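You operate a simulated robot arm through the tools that you are given. There is no shell and no other tool. Be economical: measure what you need, move in short steps, check, and stop when the job is done.

Carry out the task below with a simulated robot arm. There is one attempt and no reset: what you move stays moved.

## Task
Take the grey sleeve on the top of the vice bench and put it away on the motor bench top. Switch the help call switch on. Take the white foam cap from the slat conveyor and leave it on the middle bay of the top shelf. Put the bin on the slat conveyor away on the upper shelf of the left shelving bay. Put the blue pad on the slat conveyor away on the top of the seal bench. Open the drawer of the wiring bench, take the 1.5 mm die from the slat conveyor and put it in the inside of the wiring bench's drawer, then shut the drawer. Take the tag on the slat conveyor and put it away on the stores bench. The order is free. Set down upright: die.

The check looks at the end state, three seconds after you hand in, the way a careful person would. Anything else that was tipped, shoved, dropped, spilled or broken makes it a failure. Lids that push on must go on centred and level and be pressed home; caps that screw on are set level and turned clockwise until they are tight.

## Robot
A 6-joint arm with a two-finger parallel gripper on a trunk, on a base that drives. Base frame: it is fixed to the floor where the robot stands at the start and does not move with it; the origin is under the middle of the robot, x ahead of it, y to its left, z up. Readings come in mm, degrees, newtons and seconds.
With the tool pointing down near the work surface it reaches from about 300 to 700 mm from the robot's upright axis, wherever it stands. Its first joint turns from -166.0 to 166.0 degrees. Places, roughly: bin [0, 1750, 750]; blue pad (5x5x4 cm) [-900, 900, 800]; die [1250, 2500, 750]; drawer of the wiring bench [3000, 5600, 600]; foam cap [250, 1750, 750]; grey sleeve [-750, 2750, 750]; help call switch [300, 2100, 700]; inside of the wiring bench's drawer [3000, 5700, 600]; middle bay of the top shelf (119x24 cm) [280, 1200, 1280]; motor bench top [800, 5400, 800]; stores bench [5100, 2200, 800]; tag [1250, 2500, 750]; top of the seal bench [-1400, 3900, 700]; upper shelf of the left shelving bay [100, 7600, 1300]. Payload 4.1 kg.
The tool frame sits at the grasp point between the pads (the TCP): z along the fingers, y along the line on which they close. The tips reach 23 mm beyond it. Largest opening 94 mm; finger width 38, thickness 10; the body of the gripper, 54 by 96 mm, starts 39 mm behind the TCP.
Orientation is that of the tool frame in the base frame, as a unit quaternion [w, x, y, z]. With the fingers straight down and closing along the base's y, the tool's x points along the base's -x, its y along +y and its z along -z.

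## Interface
- The arm moves only by the tool apply_moves. Its argument "steps" is a list of rows, each a list of 7 numbers: the turn, a rotation vector about the tool's x, y, z in rad, then the shift along the tool's x, y, z in mm, then the finger opening in mm, from 0 to 94. In form: [[rx, ry, rz, dx, dy, dz, fingers], ...]. A call has 1 to 10 rows; each row shifts and turns the commanded pose from where the row before left it, along the tool's axes as they then stand. Rows are played at 5 a second. More than 50 mm and 8.6 degrees between two rows, or a gripper value outside its range, and nothing of the call is played. A pose out of reach is approached as far as the arm can. The call stops where the force on the tool passes 40 N (or 10 N more than at its start, if that is more) or the arm is blocked; 0.2 s more then pass. Each finger travels about 45 mm/s and halts on what it meets, pressing with about 30 N; the grip force reading is that of the motor and also rises with nothing between the fingers. The clock runs only during rows and for 0.2 s after the last one: add rows that do not move to give the fingers time. It gives the time, the measured TCP pose, the force on the tool (base axes), the opening and the grip force at its end, in the units of the frame above (readings bear some noise), with the torque about the TCP (base axes, N m) and any sound that the robot's microphone picked up.
- Cameras (640 x 400 px; columns grow to the right, rows downward): "scene" is now at [29.3, 153.4, 1402.4]; the picture's right is [-0.17, -0.99, 0.00], its down [-0.54, 0.09, -0.84] and it looks along [0.82, -0.14, -0.55] (base axes); focal length 289 px, centre (320, 200). "wrist" rides on the gripper at [86, 16, -75] in the tool frame; the picture's right is [-0.18, 0.98, 0.00], its down [-0.58, -0.11, -0.81] and it looks along [-0.79, -0.15, 0.59] (tool axes); focal length 243 px, centre (320, 200). There is no depth. A picture from a camera that has moved, and an enlarged one, comes with that camera's place and axes in the base frame and with its lens.
- capture(camera): a new picture of that camera. It takes no simulated time.
- raise_lower(by): slides the trunk up (or, below 0, down) by that many mm; the arm and the scene camera ride with it, the base frame stays. It gives what a move gives, with no picture.
- roll_base(legs): drives the robot by 1 to 6 legs, each [ahead, turn to the left] in mm and degrees, along the robot's own axes; the way and the turn of a leg run together, so that a leg with both is an arc; at most 1500 mm and 180 degrees a leg. The arm and the cameras ride along, it lands a little off, and it stops where it bumps. It gives what a move gives.
- pan_tilt(pan, tilt): turns the head with the scene camera to pan (to the left, within 155 degrees either way) and tilt (down, from -29 to 69), counted from straight ahead of the robot. It gives what a move gives.
- close_up(camera, box): a new picture of the part [left, top, right, bottom] of that camera's present view, enlarged. It takes no simulated time.
- hand_in(): hands the job in; it is judged then, once.

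Work in short steps. Places have to be worked out from the pictures, the camera data and where the tool is seen: move nearer, look again, correct. Check each grasp and each placing, and mend what went wrong. You have 232 turns and 224 pictures in all, those below and enlarged ones among them. Open the gripper and draw the arm clear of the work before you hand the job in, unless the task says otherwise.

The tools are called after "Emit:" as name(argument=value, ...) on one line, values as JSON. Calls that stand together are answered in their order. apply_moves: Moves the arm, as the interface text tells. Its arguments: {"type":"object","properties":{"steps":{"type":"array"}},"required":["steps"]} The other tools are called the same way: raise_lower (by) slides the trunk up or down; roll_base (legs) drives the base; pan_tilt (pan, tilt) turns the head that bears the scene camera; capture (camera) takes a picture; close_up (camera, box) takes an enlarged picture of a part of a camera's view; hand_in () hands the job in.

At the start:

```text
time: 0.0
position: [424.5, -71.4, 1040.1]
tool_rot: [0.0, 0.0, 1.0, 0.0]
force: [-1.2, 0.1, 0.6]
wrist_torque: [-0.01, 0.0, 0.04]
grip_width: 94.4
grasp_force: 0.0
trunk travel left (down, up): [-350.0, 240.0]
robot x, y, heading: [0.6, 3.3, -0.2]
head pan, tilt: [-9.5, 33.3]
```

scene: 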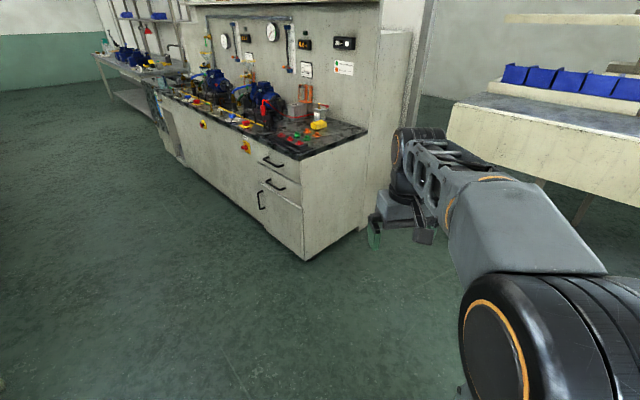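
wrist: 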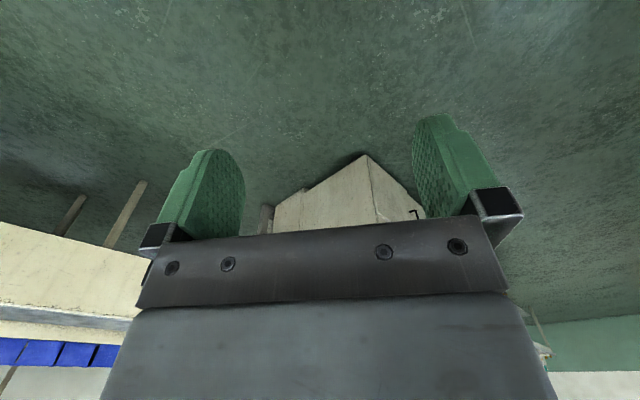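

I start by looking around to the left, where most of the places lie.

Emit:
pan_tilt(pan=60, tilt=25)

Emit:
capture(camera="scene")

Emit:
pan_tilt(pan=120, tilt=25)

Emit:
capture(camera="scene")

```text
time: 1.4
position: [424.0, -72.0, 1040.9]
tool_rot: [0.0, -0.001, 1.0, 0.0]
force: [-0.4, -0.1, 0.5]
wrist_torque: [-0.01, 0.01, -0.03]
grip_width: 93.8
grasp_force: 0.0
trunk travel left (down, up): [-350.0, 240.0]
robot x, y, heading: [-2.6, -3.6, -0.1]
head pan, tilt: [60.0, 25.0]
```

```text
221 pictures are left
camera scene: at [-12.3, 247.9, 1415.5], right [0.87, -0.5, 0.0], down [-0.21, -0.37, -0.91], along [0.45, 0.78, -0.42], focal length 289 px, centre (320, 200)
```

scene: 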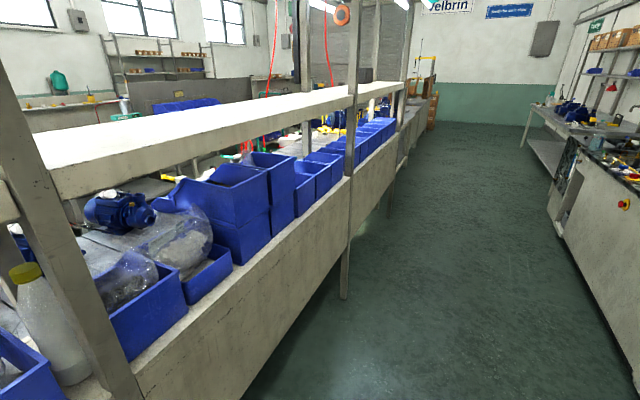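

```text
time: 2.7
position: [424.1, -71.7, 1040.0]
tool_rot: [0.001, 0.0, 1.0, 0.0]
force: [0.1, -0.2, 0.7]
wrist_torque: [0.03, -0.04, 0.04]
grip_width: 94.0
grasp_force: 0.1
trunk travel left (down, up): [-350.0, 240.0]
robot x, y, heading: [1.3, -3.8, -0.0]
head pan, tilt: [120.0, 25.0]
```

```text
220 pictures are left
camera scene: at [-104.4, 248.0, 1415.6], right [0.87, 0.5, 0.0], down [0.21, -0.37, -0.91], along [-0.45, 0.79, -0.42], focal length 289 px, centre (320, 200)
```

scene: 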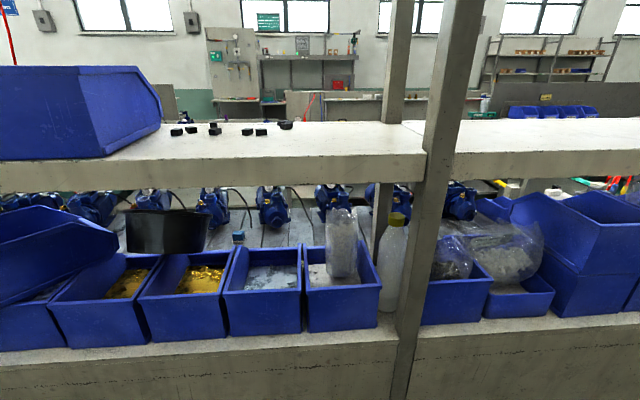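

Emit:
close_up(camera="scene", box=[0, 100, 320, 300])

Emit:
close_up(camera="scene", box=[320, 60, 640, 260])

Emit:
pan_tilt(pan=150, tilt=25)

Emit:
capture(camera="scene")

Emit:
pan_tilt(pan=20, tilt=10)

Emit:
capture(camera="scene")

```text
2.00 times, centred on (160, 200) of scene
camera zoom: at [-104.4, 248.0, 1415.6], right [0.87, 0.5, 0.0], down [0.21, -0.37, -0.91], along [-0.45, 0.79, -0.42], focal length 578 px, centre (640, 200)
```

zoom: 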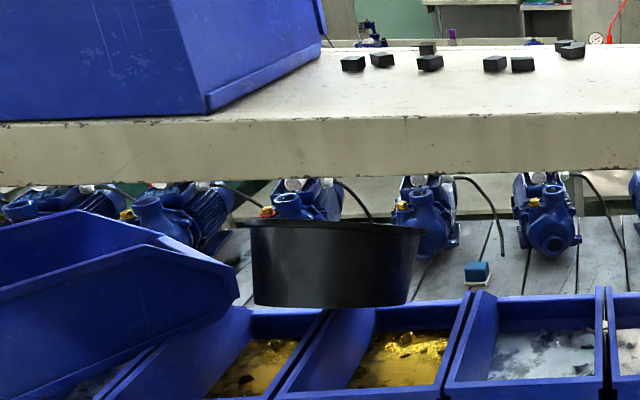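

```text
2.00 times, centred on (480, 160) of scene
camera zoom: at [-104.4, 248.0, 1415.6], right [0.87, 0.5, 0.0], down [0.21, -0.37, -0.91], along [-0.45, 0.79, -0.42], focal length 578 px, centre (0, 280)
```

zoom: 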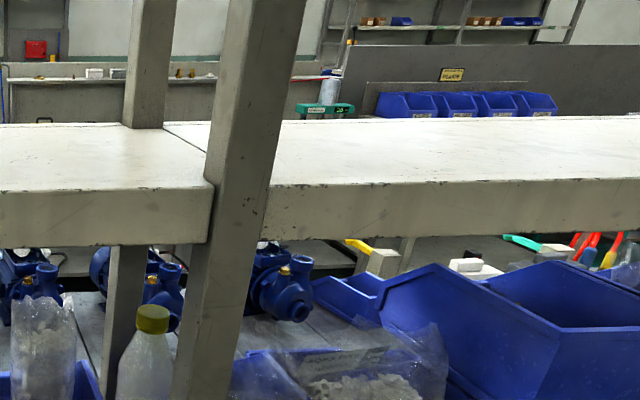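

```text
time: 3.7
position: [424.4, -71.3, 1040.9]
tool_rot: [-0.001, 0.0, 1.0, 0.0]
force: [0.2, 0.2, -0.5]
wrist_torque: [0.0, 0.0, -0.01]
grip_width: 94.0
grasp_force: 0.0
trunk travel left (down, up): [-350.0, 240.0]
robot x, y, heading: [1.1, -0.9, -0.0]
head pan, tilt: [150.0, 25.0]
```

```text
217 pictures are left
camera scene: at [-138.2, 214.3, 1415.6], right [0.5, 0.87, 0.0], down [0.37, -0.21, -0.91], along [-0.78, 0.45, -0.42], focal length 289 px, centre (320, 200)
```

scene: 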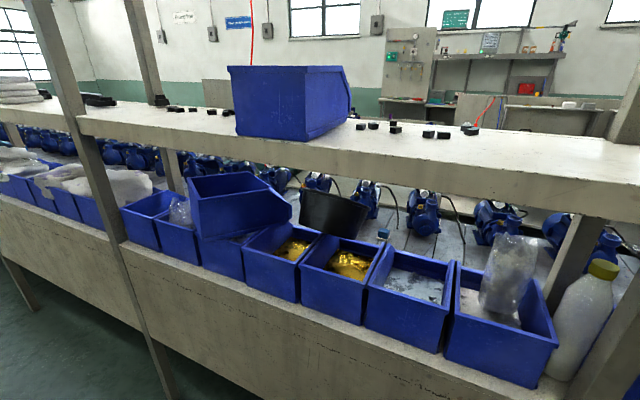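

```text
time: 5.8
position: [423.3, -71.9, 1040.3]
tool_rot: [-0.001, -0.001, 1.0, -0.001]
force: [0.4, 0.5, -1.1]
wrist_torque: [0.0, -0.01, -0.02]
grip_width: 94.0
grasp_force: 0.0
trunk travel left (down, up): [-350.0, 240.0]
robot x, y, heading: [1.0, -3.9, 0.2]
head pan, tilt: [20.0, 10.0]
```

```text
216 pictures are left
camera scene: at [28.9, 200.0, 1439.9], right [0.34, -0.94, 0.0], down [-0.16, -0.06, -0.98], along [0.93, 0.34, -0.17], focal length 289 px, centre (320, 200)
```

scene: 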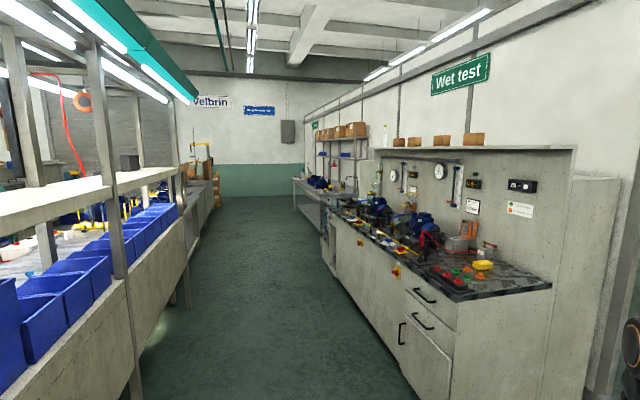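

I need real depth: I'll raise the trunk to get parallax on the shelf and pad.

Emit:
raise_lower(by=220)

Emit:
pan_tilt(pan=120, tilt=25)

Emit:
capture(camera="scene")

Emit:
pan_tilt(pan=75, tilt=25)

Emit:
capture(camera="scene")

```text
time: 8.1
position: [423.3, -72.5, 1259.7]
tool_rot: [0.0, 0.0, 1.0, 0.0]
force: [-0.4, -0.7, -0.8]
wrist_torque: [0.03, 0.03, -0.03]
grip_width: 94.0
grasp_force: 0.0
trunk travel left (down, up): [-570.0, 20.0]
robot x, y, heading: [-0.7, 2.4, 0.4]
head pan, tilt: [20.0, 10.0]
```

```text
time: 9.9
position: [424.8, -71.3, 1260.8]
tool_rot: [0.0, 0.0, 1.0, -0.001]
force: [0.9, -0.1, -0.5]
wrist_torque: [-0.03, 0.02, 0.03]
grip_width: 94.3
grasp_force: 0.1
trunk travel left (down, up): [-570.0, 20.0]
robot x, y, heading: [-0.1, 1.2, -0.2]
head pan, tilt: [120.0, 25.0]
```

```text
215 pictures are left
camera scene: at [-104.4, 248.0, 1635.6], right [0.87, 0.5, 0.0], down [0.21, -0.37, -0.91], along [-0.45, 0.79, -0.42], focal length 289 px, centre (320, 200)
```

scene: 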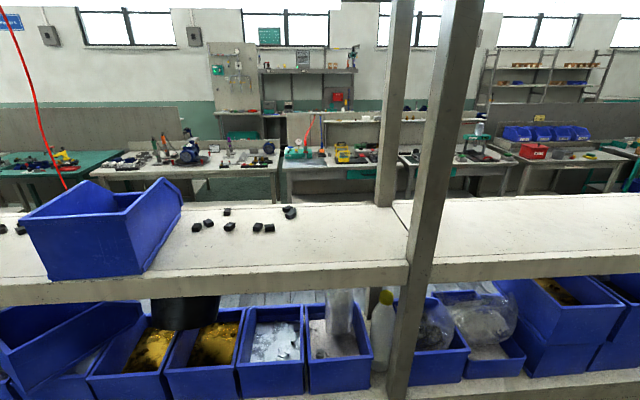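

```text
time: 11.0
position: [424.9, -71.9, 1261.3]
tool_rot: [0.001, 0.0, 1.0, 0.0]
force: [-0.2, 0.1, 0.2]
wrist_torque: [-0.02, -0.01, 0.0]
grip_width: 93.8
grasp_force: 0.1
trunk travel left (down, up): [-570.0, 20.0]
robot x, y, heading: [1.1, -0.0, -0.0]
head pan, tilt: [75.0, 25.0]
```

```text
214 pictures are left
camera scene: at [-34.7, 257.2, 1635.6], right [0.97, -0.26, 0.0], down [-0.11, -0.41, -0.91], along [0.23, 0.88, -0.42], focal length 289 px, centre (320, 200)
```

scene: 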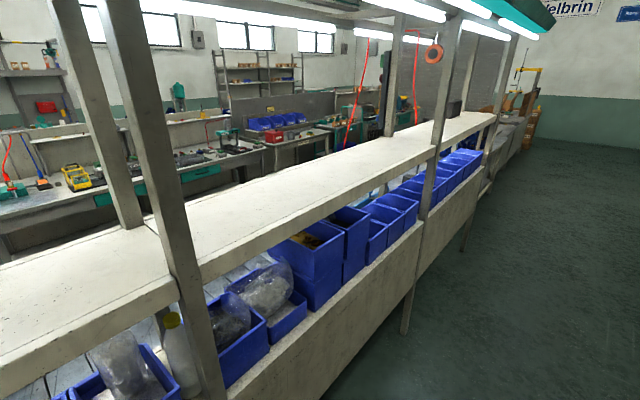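

The hall is turned about 34° against the base frame; the near aisle runs along (0.83, 0.56). I look for ends of the line at both sides.

Emit:
pan_tilt(pan=-155, tilt=10)

Emit:
capture(camera="scene")

Emit:
pan_tilt(pan=40, tilt=12)

Emit:
capture(camera="scene")

```text
time: 14.2
position: [424.6, -72.9, 1261.0]
tool_rot: [0.0, 0.0, 1.0, 0.001]
force: [-0.1, 0.7, -0.1]
wrist_torque: [0.03, -0.01, 0.02]
grip_width: 94.0
grasp_force: 0.0
trunk travel left (down, up): [-570.0, 20.0]
robot x, y, heading: [0.9, -0.2, -0.1]
head pan, tilt: [-154.7, 10.0]
```

```text
213 pictures are left
camera scene: at [-142.5, 128.4, 1659.9], right [-0.43, 0.9, 0.0], down [0.16, 0.07, -0.98], along [-0.89, -0.42, -0.17], focal length 289 px, centre (320, 200)
```

scene: 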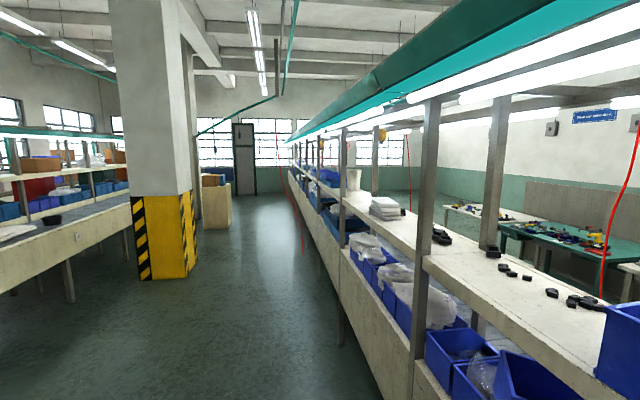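

```text
time: 17.1
position: [424.9, -70.9, 1260.1]
tool_rot: [-0.001, -0.001, 1.0, 0.0]
force: [0.6, 0.2, 0.0]
wrist_torque: [0.01, 0.02, 0.02]
grip_width: 93.9
grasp_force: 0.2
trunk travel left (down, up): [-570.0, 20.0]
robot x, y, heading: [-2.7, -1.3, -0.1]
head pan, tilt: [40.0, 12.0]
```

```text
212 pictures are left
camera scene: at [13.0, 228.1, 1656.7], right [0.64, -0.77, 0.0], down [-0.16, -0.13, -0.98], along [0.75, 0.63, -0.21], focal length 289 px, centre (320, 200)
```

scene: 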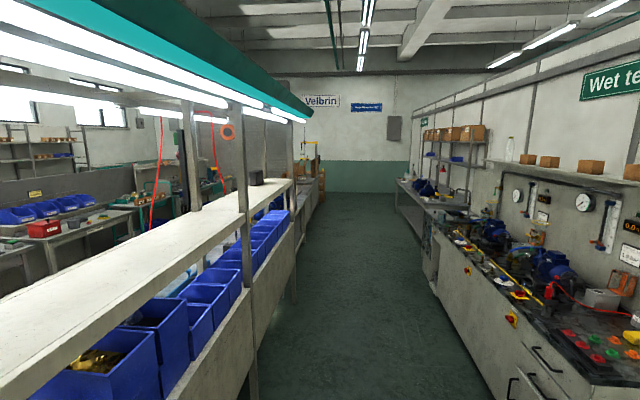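

The line ends roughly 5 m ahead, near the end wall; I drive along the aisle at 34° and look again before rounding the end.

Emit:
roll_base(legs=[[0, 34], [1500, 0], [1500, 0], [1000, 0]])

Emit:
pan_tilt(pan=30, tilt=20)

Emit:
capture(camera="scene")

Emit:
pan_tilt(pan=-20, tilt=20)

Emit:
capture(camera="scene")

```text
time: 38.1
position: [3719.1, 2448.9, 1260.4]
tool_rot: [0.0, -0.298, 0.955, -0.001]
force: [0.6, 1.3, -0.5]
wrist_torque: [-0.02, -0.02, 0.03]
grip_width: 93.9
grasp_force: 0.0
trunk travel left (down, up): [-570.0, 20.0]
robot x, y, heading: [3329.4, 2266.4, 34.3]
head pan, tilt: [40.0, 12.0]
```

```text
time: 38.8
position: [3718.6, 2449.5, 1261.1]
tool_rot: [0.0, -0.297, 0.955, 0.0]
force: [0.2, -0.2, 0.3]
wrist_torque: [-0.01, 0.01, 0.02]
grip_width: 94.1
grasp_force: 0.0
trunk travel left (down, up): [-570.0, 20.0]
robot x, y, heading: [3327.8, 2266.3, 34.5]
head pan, tilt: [30.0, 20.0]
```

```text
211 pictures are left
camera scene: at [3227.3, 2455.1, 1643.7], right [0.9, -0.43, 0.0], down [-0.15, -0.31, -0.94], along [0.4, 0.85, -0.34], focal length 289 px, centre (320, 200)
```

scene: 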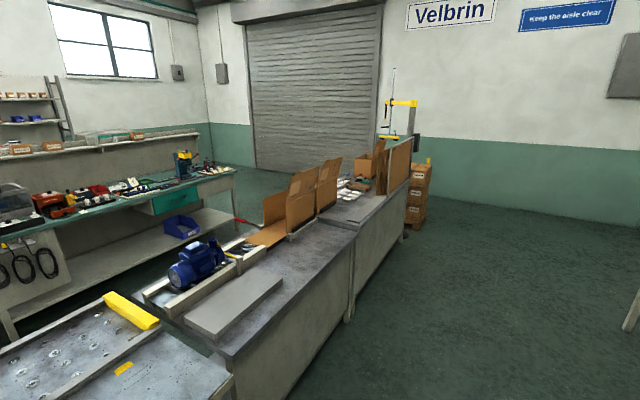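

```text
time: 40.0
position: [3720.7, 2448.7, 1260.6]
tool_rot: [0.0, -0.297, 0.955, 0.0]
force: [-0.2, 0.5, 0.4]
wrist_torque: [-0.03, 0.04, 0.01]
grip_width: 94.2
grasp_force: 0.2
trunk travel left (down, up): [-570.0, 20.0]
robot x, y, heading: [3328.2, 2265.4, 34.6]
head pan, tilt: [-20.0, 20.0]
```

```text
210 pictures are left
camera scene: at [3277.5, 2394.6, 1643.6], right [0.25, -0.97, 0.0], down [-0.33, -0.09, -0.94], along [0.91, 0.24, -0.34], focal length 289 px, centre (320, 200)
```

scene: 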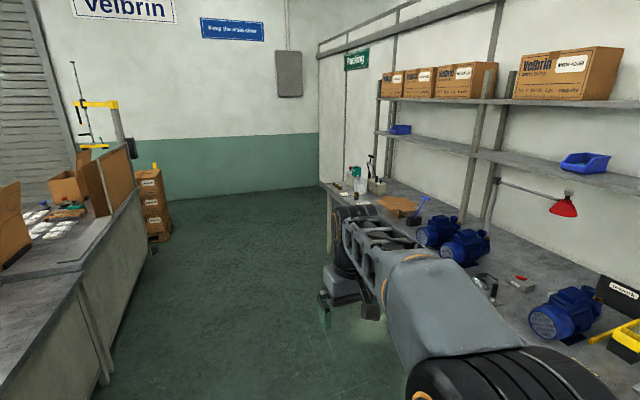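

The line ends near D≈7.4 m with the roller door wall beyond; I drive past it and look left.

Emit:
roll_base(legs=[[1500, 0], [1500, 0], [1200, 0], [0, 90]])

Emit:
pan_tilt(pan=40, tilt=20)

Emit:
capture(camera="scene")

```text
time: 64.0
position: [6605.2, 5043.9, 1260.6]
tool_rot: [-0.001, 0.884, -0.468, 0.001]
force: [-0.4, -0.8, -0.1]
wrist_torque: [0.01, 0.0, -0.02]
grip_width: 94.0
grasp_force: 0.0
trunk travel left (down, up): [-570.0, 20.0]
robot x, y, heading: [6782.6, 4656.4, 124.2]
head pan, tilt: [-20.0, 20.0]
```

```text
time: 65.2
position: [6605.4, 5044.1, 1260.5]
tool_rot: [0.0, 0.884, -0.468, 0.0]
force: [0.2, -0.5, 0.6]
wrist_torque: [0.02, -0.02, 0.01]
grip_width: 93.8
grasp_force: 0.1
trunk travel left (down, up): [-570.0, 20.0]
robot x, y, heading: [6785.3, 4654.4, 124.3]
head pan, tilt: [40.0, 20.0]
```

```text
209 pictures are left
camera scene: at [6593.2, 4537.3, 1643.6], right [0.27, 0.96, 0.0], down [0.33, -0.09, -0.94], along [-0.9, 0.26, -0.34], focal length 289 px, centre (320, 200)
```

scene: 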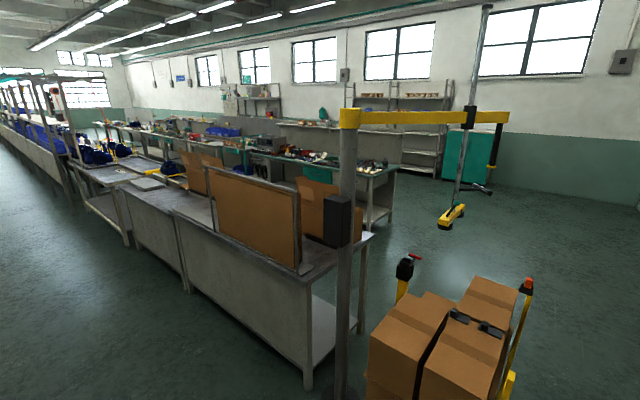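

I steer slightly away from the crates and hoist, across to the far aisle, then turn back along it.

Emit:
roll_base(legs=[[0, -8], [1100, 0], [1060, 0], [0, 98]])

Emit:
pan_tilt(pan=0, tilt=20)

Emit:
capture(camera="scene")

```text
time: 80.7
position: [5439.7, 6411.9, 1259.7]
tool_rot: [0.0, 0.953, 0.302, 0.0]
force: [0.1, -0.3, 0.1]
wrist_torque: [-0.01, 0.0, -0.01]
grip_width: 93.9
grasp_force: 0.1
trunk travel left (down, up): [-570.0, 20.0]
robot x, y, heading: [5829.0, 6596.8, -144.9]
head pan, tilt: [40.0, 20.0]
```

```text
time: 81.8
position: [5440.4, 6411.5, 1260.5]
tool_rot: [0.0, 0.953, 0.302, 0.0]
force: [-0.1, 0.1, 0.7]
wrist_torque: [-0.01, 0.01, 0.01]
grip_width: 93.9
grasp_force: 0.0
trunk travel left (down, up): [-570.0, 20.0]
robot x, y, heading: [5832.1, 6600.3, -145.0]
head pan, tilt: [0.0, 20.0]
```

```text
208 pictures are left
camera scene: at [5898.6, 6442.9, 1643.6], right [-0.58, 0.82, 0.0], down [0.28, 0.2, -0.94], along [-0.77, -0.54, -0.34], focal length 289 px, centre (320, 200)
```

scene: 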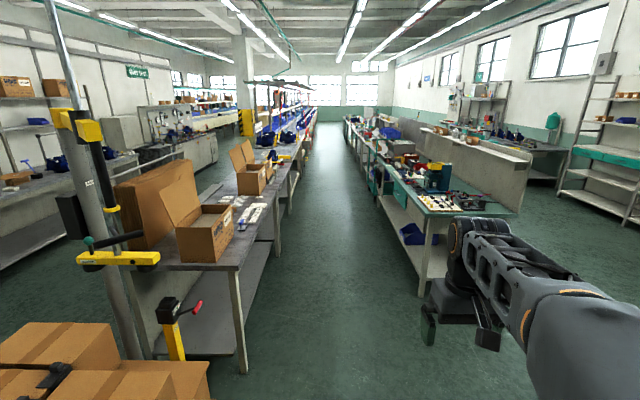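

Aisle is free. On the way I'll stop by the wiring bench (teal drawer near D≈5.6 m) and look at it.

Emit:
roll_base(legs=[[0, -1], [1450, 0], [1450, 0]])

Emit:
pan_tilt(pan=-80, tilt=35)

Emit:
capture(camera="scene")

```text
time: 96.2
position: [3073.8, 4726.2, 1259.9]
tool_rot: [0.0, 0.951, 0.309, 0.0]
force: [0.6, -0.1, -0.6]
wrist_torque: [-0.02, 0.01, 0.03]
grip_width: 94.0
grasp_force: 0.0
trunk travel left (down, up): [-570.0, 20.0]
robot x, y, heading: [3459.0, 4920.7, -144.0]
head pan, tilt: [0.0, 20.0]
```

```text
time: 97.7
position: [3073.4, 4726.7, 1261.4]
tool_rot: [0.001, 0.951, 0.309, 0.0]
force: [0.2, -0.2, -0.1]
wrist_torque: [0.02, 0.0, 0.0]
grip_width: 94.0
grasp_force: 0.1
trunk travel left (down, up): [-570.0, 20.0]
robot x, y, heading: [3458.3, 4916.9, -143.9]
head pan, tilt: [-80.0, 35.0]
```

```text
207 pictures are left
camera scene: at [3543.5, 4881.3, 1619.8], right [0.69, 0.72, 0.0], down [0.41, -0.4, -0.82], along [-0.59, 0.57, -0.57], focal length 289 px, centre (320, 200)
```

scene: 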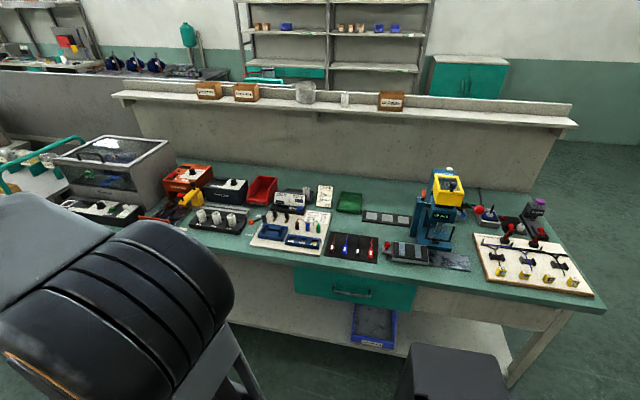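

Emit:
close_up(camera="scene", box=[270, 220, 430, 320])

```text
4.00 times, centred on (350, 270) of scene
camera zoom: at [3543.5, 4881.3, 1619.8], right [0.69, 0.72, 0.0], down [0.41, -0.4, -0.82], along [-0.59, 0.57, -0.57], focal length 1155 px, centre (200, -80)
```

zoom: 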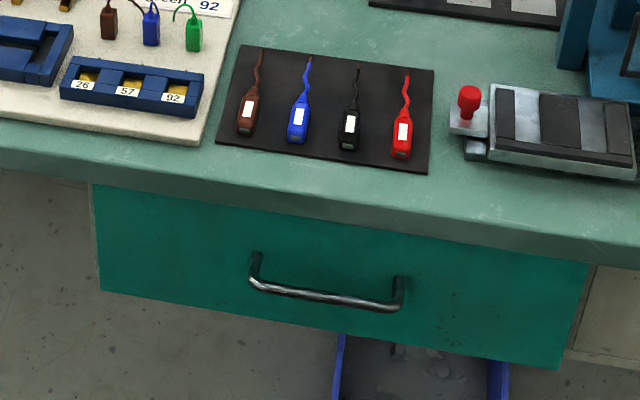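

The drawer handle is a bar near (3074, 5520, ~600). I open the drawer now, while the hand is free: turn to face the bench and look again.

Emit:
roll_base(legs=[[0, -92]])

Emit:
raise_lower(by=-300)

Emit:
pan_tilt(pan=0, tilt=50)

Emit:
capture(camera="scene")

```text
time: 102.0
position: [3284.5, 5309.6, 1261.0]
tool_rot: [0.0, 0.881, -0.472, 0.0]
force: [0.6, -0.1, 1.0]
wrist_torque: [-0.01, 0.01, 0.05]
grip_width: 94.0
grasp_force: 0.0
trunk travel left (down, up): [-570.0, 20.0]
robot x, y, heading: [3458.0, 4918.0, 123.9]
head pan, tilt: [-80.0, 35.0]
```

```text
time: 105.0
position: [3283.7, 5310.7, 961.6]
tool_rot: [0.0, 0.881, -0.473, 0.0]
force: [-0.4, 0.4, 0.5]
wrist_torque: [-0.01, -0.02, 0.04]
grip_width: 94.3
grasp_force: 0.0
trunk travel left (down, up): [-270.0, 320.0]
robot x, y, heading: [3454.6, 4917.7, 123.4]
head pan, tilt: [-80.0, 35.0]
```

```text
time: 106.6
position: [3283.9, 5309.5, 960.6]
tool_rot: [0.0, 0.881, -0.473, 0.001]
force: [1.2, -0.3, 0.3]
wrist_torque: [-0.01, -0.01, 0.01]
grip_width: 93.6
grasp_force: 0.0
trunk travel left (down, up): [-270.0, 320.0]
robot x, y, heading: [3455.8, 4917.7, 123.5]
head pan, tilt: [0.0, 50.0]
```

```text
205 pictures are left
camera scene: at [3312.5, 4841.5, 1298.1], right [0.83, 0.55, 0.0], down [0.42, -0.64, -0.64], along [-0.36, 0.54, -0.77], focal length 289 px, centre (320, 200)
```

scene: 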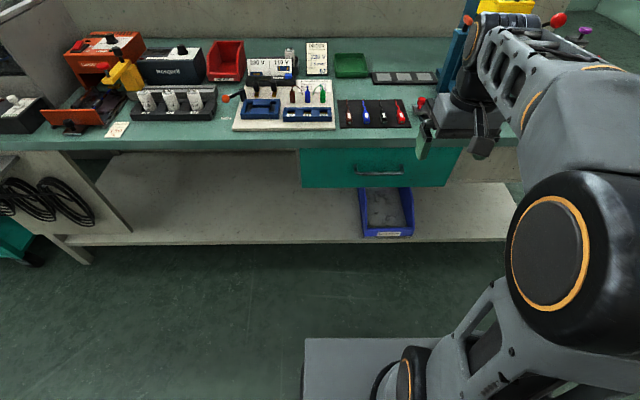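

Triangulated handle at about (3109, 5477, 664), 658 mm ahead of the robot. I turn the tool to point forward.

Emit:
apply_moves(steps=[[0, -0.1428, 0, -12, 0, 2, 94], [0, -0.1428, 0, -12, 0, 3, 94], [0, -0.1428, 0, -12, 0, 4, 94], [0, -0.1428, 0, -11, 0, 6, 94], [0, -0.1428, 0, -10, 0, 8, 94], [0, -0.1428, 0, -8, 0, 10, 94], [0, -0.1428, 0, -6, 0, 10, 94], [0, -0.1428, 0, -5, 0, 11, 94], [0, -0.1428, 0, -3, 0, 12, 94], [0, -0.1428, 0, -2, 0, 12, 94]])

Emit:
apply_moves(steps=[[0, -0.1428, 0, 0, 0, 0, 94], [0, 0, 0.1428, 0, 0, 0, 94], [0, 0, 0.1428, 0, 0, 0, 94], [0, 0, 0.1428, 0, 0, 0, 94], [0, 0, 0.1428, 0, 0, 0, 94], [0, 0, 0.1428, 0, 0, 0, 94]])

Emit:
apply_moves(steps=[[0, 0, 0.1428, 0, 0, 0, 94], [0, 0, 0.1428, 0, 0, 0, 94], [0, 0, 0.1428, 0, 0, 0, 94], [0, 0, 0.1428, 0, 0, 0, 94], [0, 0, 0.1428, 0, 0, 0, 94], [0, 0, 0.1428, 0, 0, 0, 94]])

```text
time: 108.8
position: [3216.7, 5411.7, 944.7]
tool_rot: [-0.311, 0.666, -0.357, -0.576]
force: [0.8, 0.0, 0.4]
wrist_torque: [0.03, -0.01, -0.01]
grip_width: 93.8
grasp_force: 0.0
trunk travel left (down, up): [-270.0, 320.0]
robot x, y, heading: [3461.5, 4919.3, 123.6]
head pan, tilt: [0.0, 50.0]
```

```text
time: 110.2
position: [3216.3, 5412.9, 945.6]
tool_rot: [0.095, -0.467, 0.531, 0.701]
force: [1.1, 0.2, -0.3]
wrist_torque: [-0.02, 0.0, 0.02]
grip_width: 93.8
grasp_force: 0.1
trunk travel left (down, up): [-270.0, 320.0]
robot x, y, heading: [3458.8, 4920.0, 123.5]
head pan, tilt: [0.0, 50.0]
```

```text
time: 111.6
position: [3216.8, 5412.1, 945.0]
tool_rot: [-0.205, -0.204, 0.677, 0.676]
force: [0.7, 1.4, -0.3]
wrist_torque: [-0.02, 0.0, -0.02]
grip_width: 94.0
grasp_force: 0.1
trunk travel left (down, up): [-270.0, 320.0]
robot x, y, heading: [3459.2, 4914.8, 123.5]
head pan, tilt: [0.0, 50.0]
```

Tool is now horizontal, fingers opening vertically. I move 54 mm left, lower with the trunk, and view through the wrist camera.

Emit:
apply_moves(steps=[[0, 0, 0, 27, 0, 0, 60], [0, 0, 0, 27, 0, 0, 60]])

Emit:
raise_lower(by=-265)

Emit:
capture(camera="wrist")

Emit:
capture(camera="scene")

```text
time: 112.2
position: [3202.7, 5400.2, 950.4]
tool_rot: [-0.209, -0.209, 0.677, 0.674]
force: [-0.6, 0.1, -0.1]
wrist_torque: [0.02, -0.02, 0.01]
grip_width: 59.9
grasp_force: 0.1
out of reach, approached as far as the arm can: row 1, 2
trunk travel left (down, up): [-270.0, 320.0]
robot x, y, heading: [3458.2, 4917.3, 123.5]
head pan, tilt: [0.0, 50.0]
```

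```text
time: 114.9
position: [3202.6, 5399.6, 685.6]
tool_rot: [-0.209, -0.208, 0.676, 0.676]
force: [-0.4, 0.2, -0.5]
wrist_torque: [0.02, 0.03, -0.03]
grip_width: 59.9
grasp_force: 0.0
trunk travel left (down, up): [-5.0, 585.0]
robot x, y, heading: [3460.2, 4916.3, 123.4]
head pan, tilt: [0.0, 50.0]
```

```text
204 pictures are left
camera wrist: at [3174.7, 5288.9, 703.5], right [0.15, 0.11, 0.98], down [0.93, -0.34, -0.11], along [0.32, 0.93, -0.15], focal length 243 px, centre (320, 200)
```

wrist: 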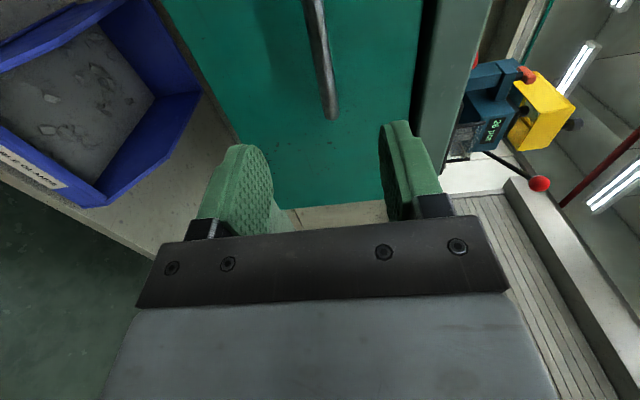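

```text
203 pictures are left
camera scene: at [3312.5, 4841.5, 1033.1], right [0.83, 0.55, 0.0], down [0.42, -0.64, -0.64], along [-0.36, 0.54, -0.77], focal length 289 px, centre (320, 200)
```

scene: 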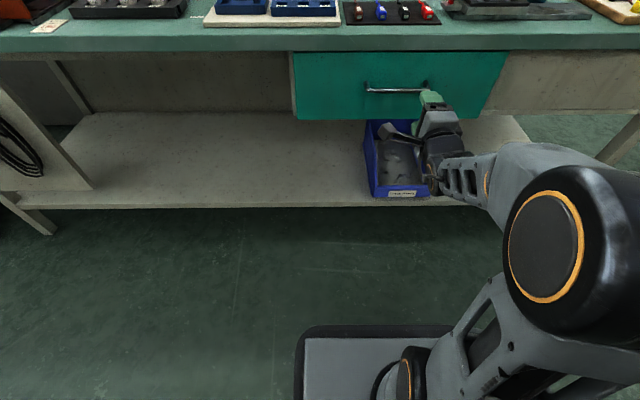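

The arm is limited leftward when folded close; I go forward 50 mm first, then left and 12 mm down.

Emit:
apply_moves(steps=[[0, 0, 0, 0, -6, 25, 60], [0, 0, 0, 0, -6, 25, 60], [0, 0, 0, 25, 0, 0, 60], [0, 0, 0, 20, 0, 0, 60], [0, 0, 0, 0, 0, 0, 60]])

Emit:
capture(camera="wrist")

```text
time: 116.1
position: [3178.3, 5436.5, 682.9]
tool_rot: [-0.212, -0.214, 0.676, 0.672]
force: [-0.3, 0.3, 0.5]
wrist_torque: [0.02, -0.03, 0.0]
grip_width: 59.8
grasp_force: 0.0
out of reach, approached as far as the arm can: row 2, 3, 4
trunk travel left (down, up): [-5.0, 585.0]
robot x, y, heading: [3458.1, 4917.0, 123.6]
head pan, tilt: [0.0, 50.0]
```

```text
202 pictures are left
camera wrist: at [3151.0, 5325.8, 701.8], right [0.15, 0.11, 0.98], down [0.94, -0.33, -0.1], along [0.31, 0.94, -0.15], focal length 243 px, centre (320, 200)
```

wrist: 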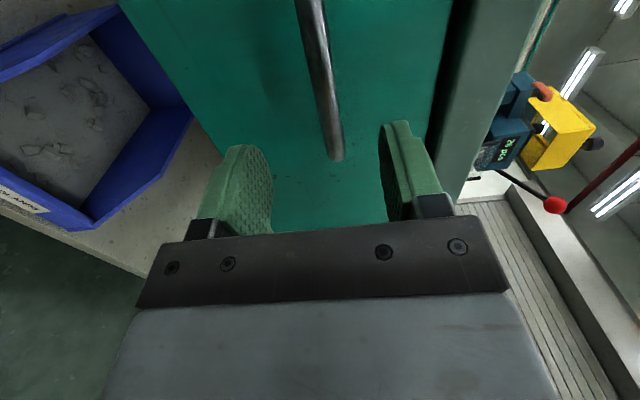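

The arm is at a limit here; I use the base instead: turn left 4° and drive 60 mm ahead.

Emit:
roll_base(legs=[[0, 4], [58, 0]])

Emit:
capture(camera="wrist")

Emit:
capture(camera="scene")

```text
time: 117.6
position: [3110.7, 5456.7, 683.5]
tool_rot: [-0.234, -0.237, 0.668, 0.665]
force: [5.4, -9.0, -0.1]
wrist_torque: [0.26, 0.28, -0.15]
grip_width: 60.4
grasp_force: 0.4
trunk travel left (down, up): [-5.0, 585.0]
robot x, y, heading: [3426.9, 4961.2, 127.6]
head pan, tilt: [0.0, 50.0]
stopped in leg 2: the force on the tool passed its limit at 84 N (the readings are from after the stop); the commanded pose is now the measured one
```

```text
201 pictures are left
camera wrist: at [3091.3, 5344.8, 700.9], right [0.14, 0.12, 0.98], down [0.96, -0.26, -0.1], along [0.25, 0.96, -0.15], focal length 243 px, centre (320, 200)
```

wrist: 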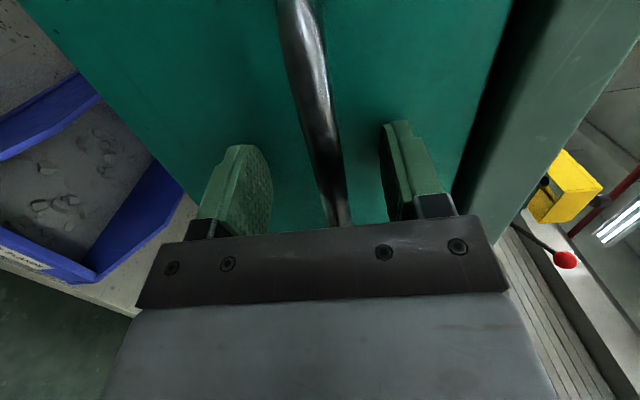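

```text
200 pictures are left
camera scene: at [3285.0, 4874.3, 1033.1], right [0.79, 0.61, 0.0], down [0.47, -0.61, -0.64], along [-0.39, 0.51, -0.77], focal length 289 px, centre (320, 200)
```

scene: 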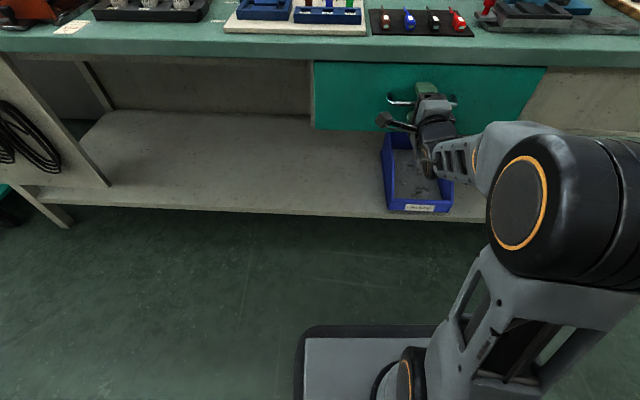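

The tips touched the drawer front with the bar between the fingers. I back off 5 mm and close.

Emit:
apply_moves(steps=[[0, 0, 0, 0, 0, -5, 60], [0, 0, 0, 0, 0, 0, 30], [0, 0, 0, 0, 0, 0, 0], [0, 0, 0, 0, 0, 0, 0], [0, 0, 0, 0, 0, 0, 0], [0, 0, 0, 0, 0, 0, 0]])

```text
time: 119.1
position: [3113.2, 5454.3, 689.3]
tool_rot: [-0.238, -0.235, 0.662, 0.67]
force: [4.5, -7.7, 9.4]
wrist_torque: [-0.16, 0.23, -0.18]
grip_width: 11.7
grasp_force: 45.4
trunk travel left (down, up): [-5.0, 585.0]
robot x, y, heading: [3430.8, 4964.3, 127.3]
head pan, tilt: [0.0, 50.0]
stopped in row 6: the force on the tool passed its limit at 40 N (the readings are from after the stop); the commanded pose is now the measured one
```

Bar held (11.7 mm). I pull along the drawer's normal.

Emit:
apply_moves(steps=[[0, 0, 0, 1, 0, -15, 0], [0, 0, 0, 1, 0, -20, 0], [0, 0, 0, 1, 0, -20, 0], [0, 0, 0, 1, 0, -20, 0]])

```text
time: 120.1
position: [3156.3, 5391.3, 690.1]
tool_rot: [-0.237, -0.237, 0.66, 0.672]
force: [-23.9, -16.7, 24.5]
wrist_torque: [-0.73, 0.73, -0.69]
grip_width: 11.8
grasp_force: 44.5
trunk travel left (down, up): [-5.0, 585.0]
robot x, y, heading: [3423.0, 4962.0, 127.7]
head pan, tilt: [0.0, 50.0]
```

The drawer slides. I ease the side loads a little and keep pulling.

Emit:
apply_moves(steps=[[0, 0, 0, 3, 2, -18, 0], [0, 0, 0, 2, 1, -20, 0], [0, 0, 0, 1.5, 0, -20, 0], [0, 0, 0, 1.5, 0, -20, 0], [0, 0, 0, 1.5, 0, -20, 0]])

```text
time: 121.1
position: [3185.6, 5349.4, 689.1]
tool_rot: [-0.236, -0.24, 0.674, 0.658]
force: [-5.4, -5.3, -9.6]
wrist_torque: [0.1, 0.16, 0.2]
grip_width: 12.0
grasp_force: 44.6
out of reach, approached as far as the arm can: row 3, 4
trunk travel left (down, up): [-5.0, 585.0]
robot x, y, heading: [3423.5, 4966.0, 127.8]
head pan, tilt: [0.0, 50.0]
stopped in row 4: the force on the tool passed its limit at 54 N (the readings are from after the stop); the commanded pose is now the measured one
```

Arm limit reached; I continue by driving the base backward in small legs.

Emit:
roll_base(legs=[[-60, 0]])

Emit:
capture(camera="scene")

```text
time: 122.1
position: [3206.0, 5320.9, 689.1]
tool_rot: [-0.238, -0.245, 0.676, 0.653]
force: [-6.5, -4.7, -1.7]
wrist_torque: [-0.23, 0.29, -0.56]
grip_width: 11.7
grasp_force: 45.2
trunk travel left (down, up): [-5.0, 585.0]
robot x, y, heading: [3448.0, 4929.8, 128.3]
head pan, tilt: [0.0, 50.0]
stopped in leg 1: the force on the tool passed its limit at 43 N (the readings are from after the stop); the commanded pose is now the measured one
```

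```text
199 pictures are left
camera scene: at [3308.0, 4843.3, 1033.2], right [0.79, 0.62, 0.0], down [0.47, -0.6, -0.64], along [-0.4, 0.51, -0.77], focal length 289 px, centre (320, 200)
```

scene: 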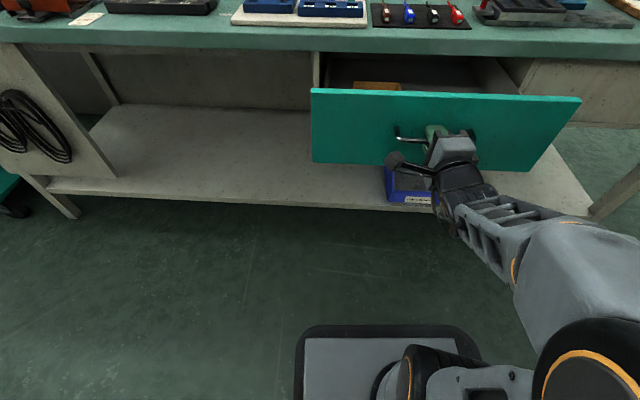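

Opened about 160 mm; I try a bit more.

Emit:
roll_base(legs=[[-40, 0], [-40, 0]])

```text
time: 123.3
position: [3233.9, 5281.1, 690.5]
tool_rot: [-0.241, -0.248, 0.674, 0.653]
force: [-7.5, -4.4, -0.4]
wrist_torque: [-0.26, 0.31, -0.62]
grip_width: 11.9
grasp_force: 45.0
trunk travel left (down, up): [-5.0, 585.0]
robot x, y, heading: [3478.8, 4892.9, 128.7]
head pan, tilt: [0.0, 50.0]
stopped in leg 2: the force on the tool passed its limit at 40 N (the readings are from after the stop); the commanded pose is now the measured one
```

Emit:
roll_base(legs=[[-40, 0], [-40, 0]])

Emit:
capture(camera="scene")

```text
time: 124.5
position: [3257.6, 5245.7, 689.8]
tool_rot: [-0.244, -0.251, 0.674, 0.651]
force: [-8.1, -4.8, -1.7]
wrist_torque: [-0.21, 0.31, -0.57]
grip_width: 11.8
grasp_force: 45.0
trunk travel left (down, up): [-5.0, 585.0]
robot x, y, heading: [3502.9, 4855.5, 128.7]
head pan, tilt: [0.0, 50.0]
stopped in leg 2: the force on the tool passed its limit at 41 N (the readings are from after the stop); the commanded pose is now the measured one
```

```text
198 pictures are left
camera scene: at [3365.9, 4769.1, 1033.0], right [0.78, 0.63, 0.0], down [0.48, -0.6, -0.64], along [-0.4, 0.5, -0.77], focal length 289 px, centre (320, 200)
```

scene: 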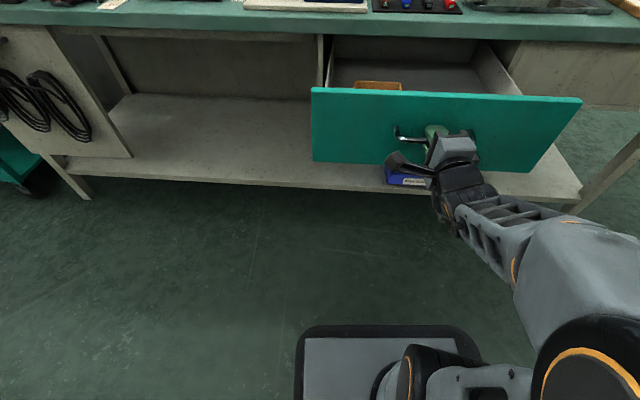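

Drawer is about 255 mm open, enough. I let go and back away.

Emit:
apply_moves(steps=[[0, 0, 0, 0, 0, 0, 50], [0, 0, 0, 0, 0, 0, 50], [0, 0, 0, 0, 0, 0, 50]])

Emit:
roll_base(legs=[[-150, 0]])

Emit:
raise_lower(by=400)

Emit:
pan_tilt(pan=0, tilt=45)

Emit:
capture(camera="scene")

```text
time: 125.3
position: [3259.9, 5245.4, 690.4]
tool_rot: [-0.244, -0.251, 0.672, 0.653]
force: [-0.2, -0.1, 0.5]
wrist_torque: [-0.02, 0.03, -0.04]
grip_width: 49.9
grasp_force: 0.1
trunk travel left (down, up): [-5.0, 585.0]
robot x, y, heading: [3510.9, 4857.1, 128.8]
head pan, tilt: [0.0, 50.0]
```

```text
time: 126.7
position: [3352.9, 5129.8, 690.6]
tool_rot: [-0.243, -0.251, 0.672, 0.653]
force: [-0.3, -0.1, 0.0]
wrist_torque: [-0.01, -0.03, 0.01]
grip_width: 50.1
grasp_force: 0.1
trunk travel left (down, up): [-5.0, 585.0]
robot x, y, heading: [3596.8, 4740.1, 128.8]
head pan, tilt: [0.0, 50.0]
```

```text
time: 130.5
position: [3353.7, 5129.8, 1089.4]
tool_rot: [-0.243, -0.25, 0.672, 0.653]
force: [0.0, -1.0, 0.2]
wrist_torque: [-0.01, 0.0, 0.05]
grip_width: 50.0
grasp_force: 0.0
trunk travel left (down, up): [-405.0, 185.0]
robot x, y, heading: [3598.2, 4742.0, 128.6]
head pan, tilt: [0.0, 50.0]
```

```text
time: 131.1
position: [3354.0, 5130.1, 1089.5]
tool_rot: [-0.244, -0.249, 0.673, 0.652]
force: [0.9, -0.3, -0.2]
wrist_torque: [0.04, -0.02, -0.01]
grip_width: 50.1
grasp_force: 0.0
trunk travel left (down, up): [-405.0, 185.0]
robot x, y, heading: [3594.4, 4743.9, 128.4]
head pan, tilt: [0.0, 45.0]
```

```text
197 pictures are left
camera scene: at [3457.0, 4656.3, 1439.9], right [0.78, 0.62, 0.0], down [0.44, -0.55, -0.71], along [-0.44, 0.55, -0.71], focal length 289 px, centre (320, 200)
```

scene: 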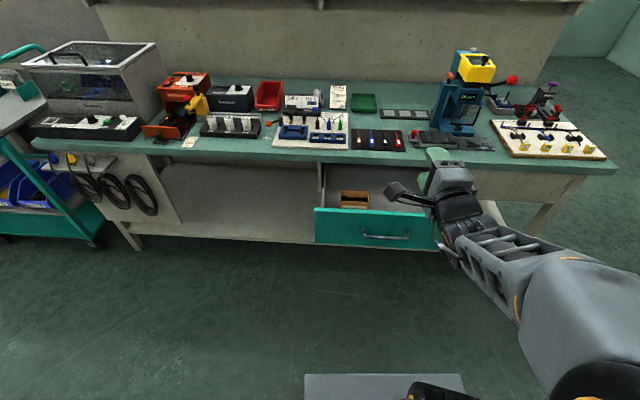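

Drawer open, a small tray inside on the left. I return the tool to pointing down.

Emit:
apply_moves(steps=[[0, 0, -0.1428, 0, 0, 0, 94], [0, 0, -0.1428, 0, 0, 0, 94], [0, 0, -0.1428, 0, 0, 0, 94], [0, 0, -0.1428, 0, 0, 0, 94], [0, 0, -0.1428, 0, 0, 0, 94], [0, 0, -0.1428, 0, 0, 0, 94], [0, 0, -0.1428, 0, 0, 0, 94], [0, 0, -0.1428, 0, 0, 0, 94], [0, 0, -0.1428, 0, 0, 0, 94], [0, 0, -0.1428, 0, 0, 0, 94]])

Emit:
apply_moves(steps=[[0, 0, -0.1428, 0, 0, 0, 94], [0, 0.1428, 0, 0, 0, 0, 94], [0, 0.1428, 0, 0, 0, 0, 94], [0, 0.1428, 0, 0, 0, 0, 94], [0, 0.1428, 0, 0, 0, 0, 94], [0, 0.1428, 0, 0, 0, 0, 94], [0, 0.1428, 0, 0, 0, 0, 94], [0, 0.1428, 0, 0, 0, 0, 94], [0, 0.1428, 0, 0, 0, 0, 94], [0, 0.1428, 0, 0, 0, 0, 94]])

Emit:
apply_moves(steps=[[0, 0.1428, 0, 0, 0, 0, 94], [0, 0.1428, 0, 0, 0, 0, 94]])

```text
time: 133.3
position: [3353.5, 5129.0, 1091.2]
tool_rot: [0.244, -0.629, 0.345, 0.652]
force: [0.5, 0.5, -0.1]
wrist_torque: [0.0, 0.0, 0.02]
grip_width: 94.0
grasp_force: 0.0
trunk travel left (down, up): [-405.0, 185.0]
robot x, y, heading: [3600.3, 4741.7, 128.4]
head pan, tilt: [0.0, 45.0]
```

```text
time: 135.5
position: [3353.7, 5129.8, 1090.8]
tool_rot: [-0.052, 0.902, -0.413, -0.115]
force: [1.0, -0.4, -0.2]
wrist_torque: [0.02, 0.0, 0.01]
grip_width: 94.0
grasp_force: 0.1
trunk travel left (down, up): [-405.0, 185.0]
robot x, y, heading: [3595.3, 4739.8, 128.7]
head pan, tilt: [0.0, 45.0]
```

```text
time: 136.1
position: [3353.8, 5129.2, 1089.5]
tool_rot: [0.007, 0.909, -0.416, 0.014]
force: [0.1, 0.4, 0.1]
wrist_torque: [-0.01, 0.0, -0.02]
grip_width: 94.1
grasp_force: 0.1
trunk travel left (down, up): [-405.0, 185.0]
robot x, y, heading: [3601.4, 4745.3, 128.4]
head pan, tilt: [0.0, 45.0]
```

Now I turn back into the aisle heading toward the die/tag (D≈2.4 m) and look ahead.

Emit:
roll_base(legs=[[0, 85]])

Emit:
pan_tilt(pan=10, tilt=25)

Emit:
capture(camera="scene")

```text
time: 140.2
position: [3190.0, 4534.3, 1091.3]
tool_rot: [-0.004, 0.953, 0.303, 0.015]
force: [0.7, -0.5, 0.3]
wrist_torque: [0.0, 0.0, 0.01]
grip_width: 93.7
grasp_force: 0.1
trunk travel left (down, up): [-405.0, 185.0]
robot x, y, heading: [3597.9, 4743.3, -147.2]
head pan, tilt: [0.0, 45.0]
```

```text
time: 141.0
position: [3189.1, 4536.1, 1090.4]
tool_rot: [-0.004, 0.953, 0.303, 0.014]
force: [0.3, 0.4, 0.0]
wrist_torque: [-0.01, -0.03, 0.0]
grip_width: 94.0
grasp_force: 0.0
trunk travel left (down, up): [-405.0, 185.0]
robot x, y, heading: [3594.9, 4744.2, -147.0]
head pan, tilt: [10.0, 25.0]
```

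```text
196 pictures are left
camera scene: at [3674.1, 4573.9, 1470.5], right [-0.68, 0.73, 0.0], down [0.31, 0.29, -0.91], along [-0.66, -0.62, -0.42], focal length 289 px, centre (320, 200)
```

scene: 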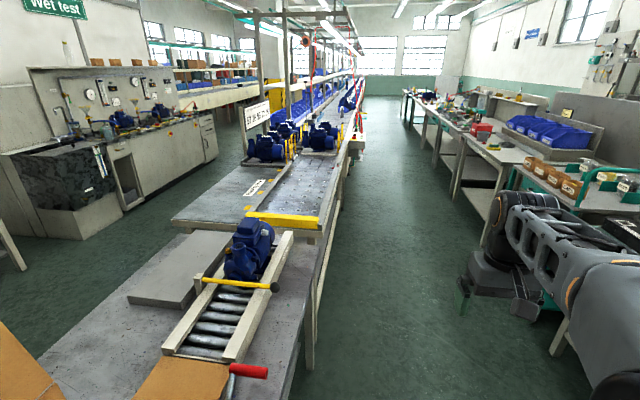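

Path is clear; I drive to around D≈2.5 m and look at the conveyor.

Emit:
roll_base(legs=[[1500, 0], [1450, 0]])

Emit:
pan_tilt(pan=70, tilt=35)

Emit:
capture(camera="scene")

Emit:
pan_tilt(pan=25, tilt=25)

Emit:
capture(camera="scene")

```text
time: 155.2
position: [723.8, 2918.8, 1088.8]
tool_rot: [-0.004, 0.952, 0.307, 0.014]
force: [0.2, -0.6, 0.6]
wrist_torque: [0.0, 0.0, 0.0]
grip_width: 93.9
grasp_force: 0.0
trunk travel left (down, up): [-405.0, 185.0]
robot x, y, heading: [1131.8, 3129.9, -146.6]
head pan, tilt: [10.0, 25.0]
```

```text
time: 156.5
position: [724.9, 2919.1, 1089.1]
tool_rot: [-0.003, 0.952, 0.306, 0.015]
force: [0.0, 0.0, -0.1]
wrist_torque: [-0.02, 0.0, 0.0]
grip_width: 94.0
grasp_force: 0.0
trunk travel left (down, up): [-405.0, 185.0]
robot x, y, heading: [1131.6, 3127.1, -146.6]
head pan, tilt: [70.0, 35.0]
```

```text
195 pictures are left
camera scene: at [1296.8, 2938.8, 1454.8], right [-0.97, -0.23, 0.0], down [-0.13, 0.56, -0.82], along [0.19, -0.8, -0.57], focal length 289 px, centre (320, 200)
```

scene: 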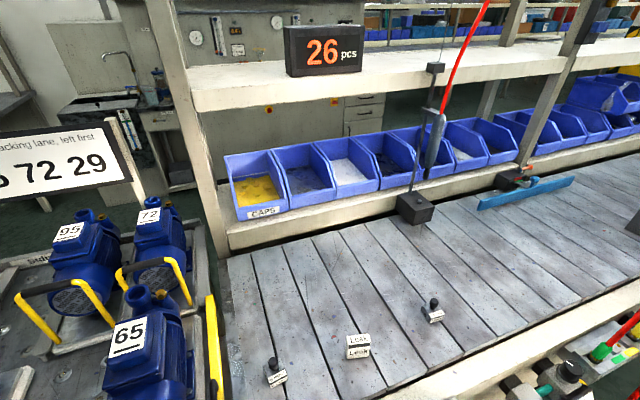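

```text
time: 157.6
position: [724.0, 2918.9, 1089.0]
tool_rot: [-0.004, 0.952, 0.307, 0.014]
force: [-0.1, 0.2, -0.7]
wrist_torque: [-0.04, -0.02, 0.0]
grip_width: 94.1
grasp_force: 0.0
trunk travel left (down, up): [-405.0, 185.0]
robot x, y, heading: [1132.1, 3130.9, -146.6]
head pan, tilt: [25.0, 25.0]
```

```text
194 pictures are left
camera scene: at [1228.3, 2945.9, 1470.5], right [-0.85, 0.52, 0.0], down [0.22, 0.36, -0.91], along [-0.47, -0.77, -0.42], focal length 289 px, centre (320, 200)
```

scene: 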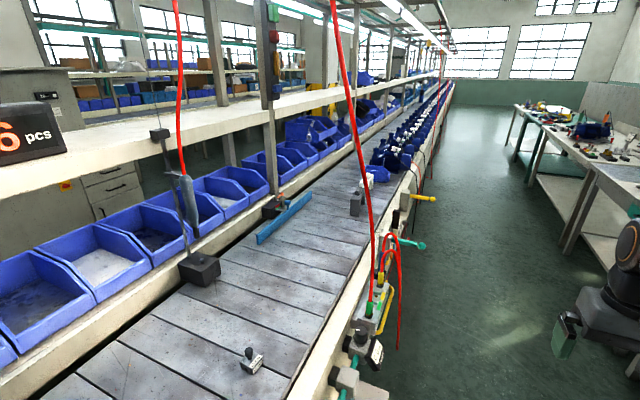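

Emit:
pan_tilt(pan=75, tilt=50)

Emit:
capture(camera="scene")

Emit:
close_up(camera="scene", box=[230, 160, 470, 310])

```text
time: 158.8
position: [724.3, 2919.4, 1090.8]
tool_rot: [-0.003, 0.952, 0.307, 0.015]
force: [-0.5, 0.1, 0.3]
wrist_torque: [0.0, 0.01, 0.02]
grip_width: 93.9
grasp_force: 0.0
trunk travel left (down, up): [-405.0, 185.0]
robot x, y, heading: [1130.8, 3127.8, -146.7]
head pan, tilt: [75.0, 50.0]
```

```text
193 pictures are left
camera scene: at [1300.7, 2951.4, 1433.1], right [-0.95, -0.32, 0.0], down [-0.24, 0.73, -0.64], along [0.2, -0.61, -0.77], focal length 289 px, centre (320, 200)
```

scene: 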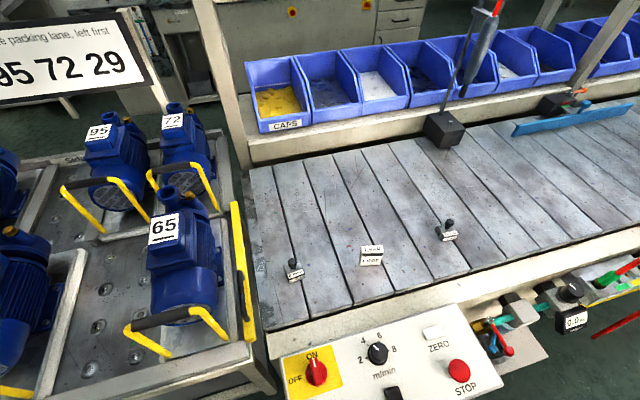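

```text
2.67 times, centred on (350, 235) of scene
camera zoom: at [1300.7, 2951.4, 1433.1], right [-0.95, -0.32, 0.0], down [-0.24, 0.73, -0.64], along [0.2, -0.61, -0.77], focal length 770 px, centre (240, 107)
```

zoom: 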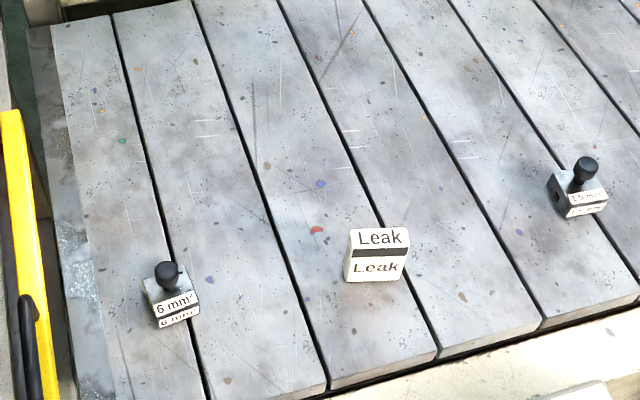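

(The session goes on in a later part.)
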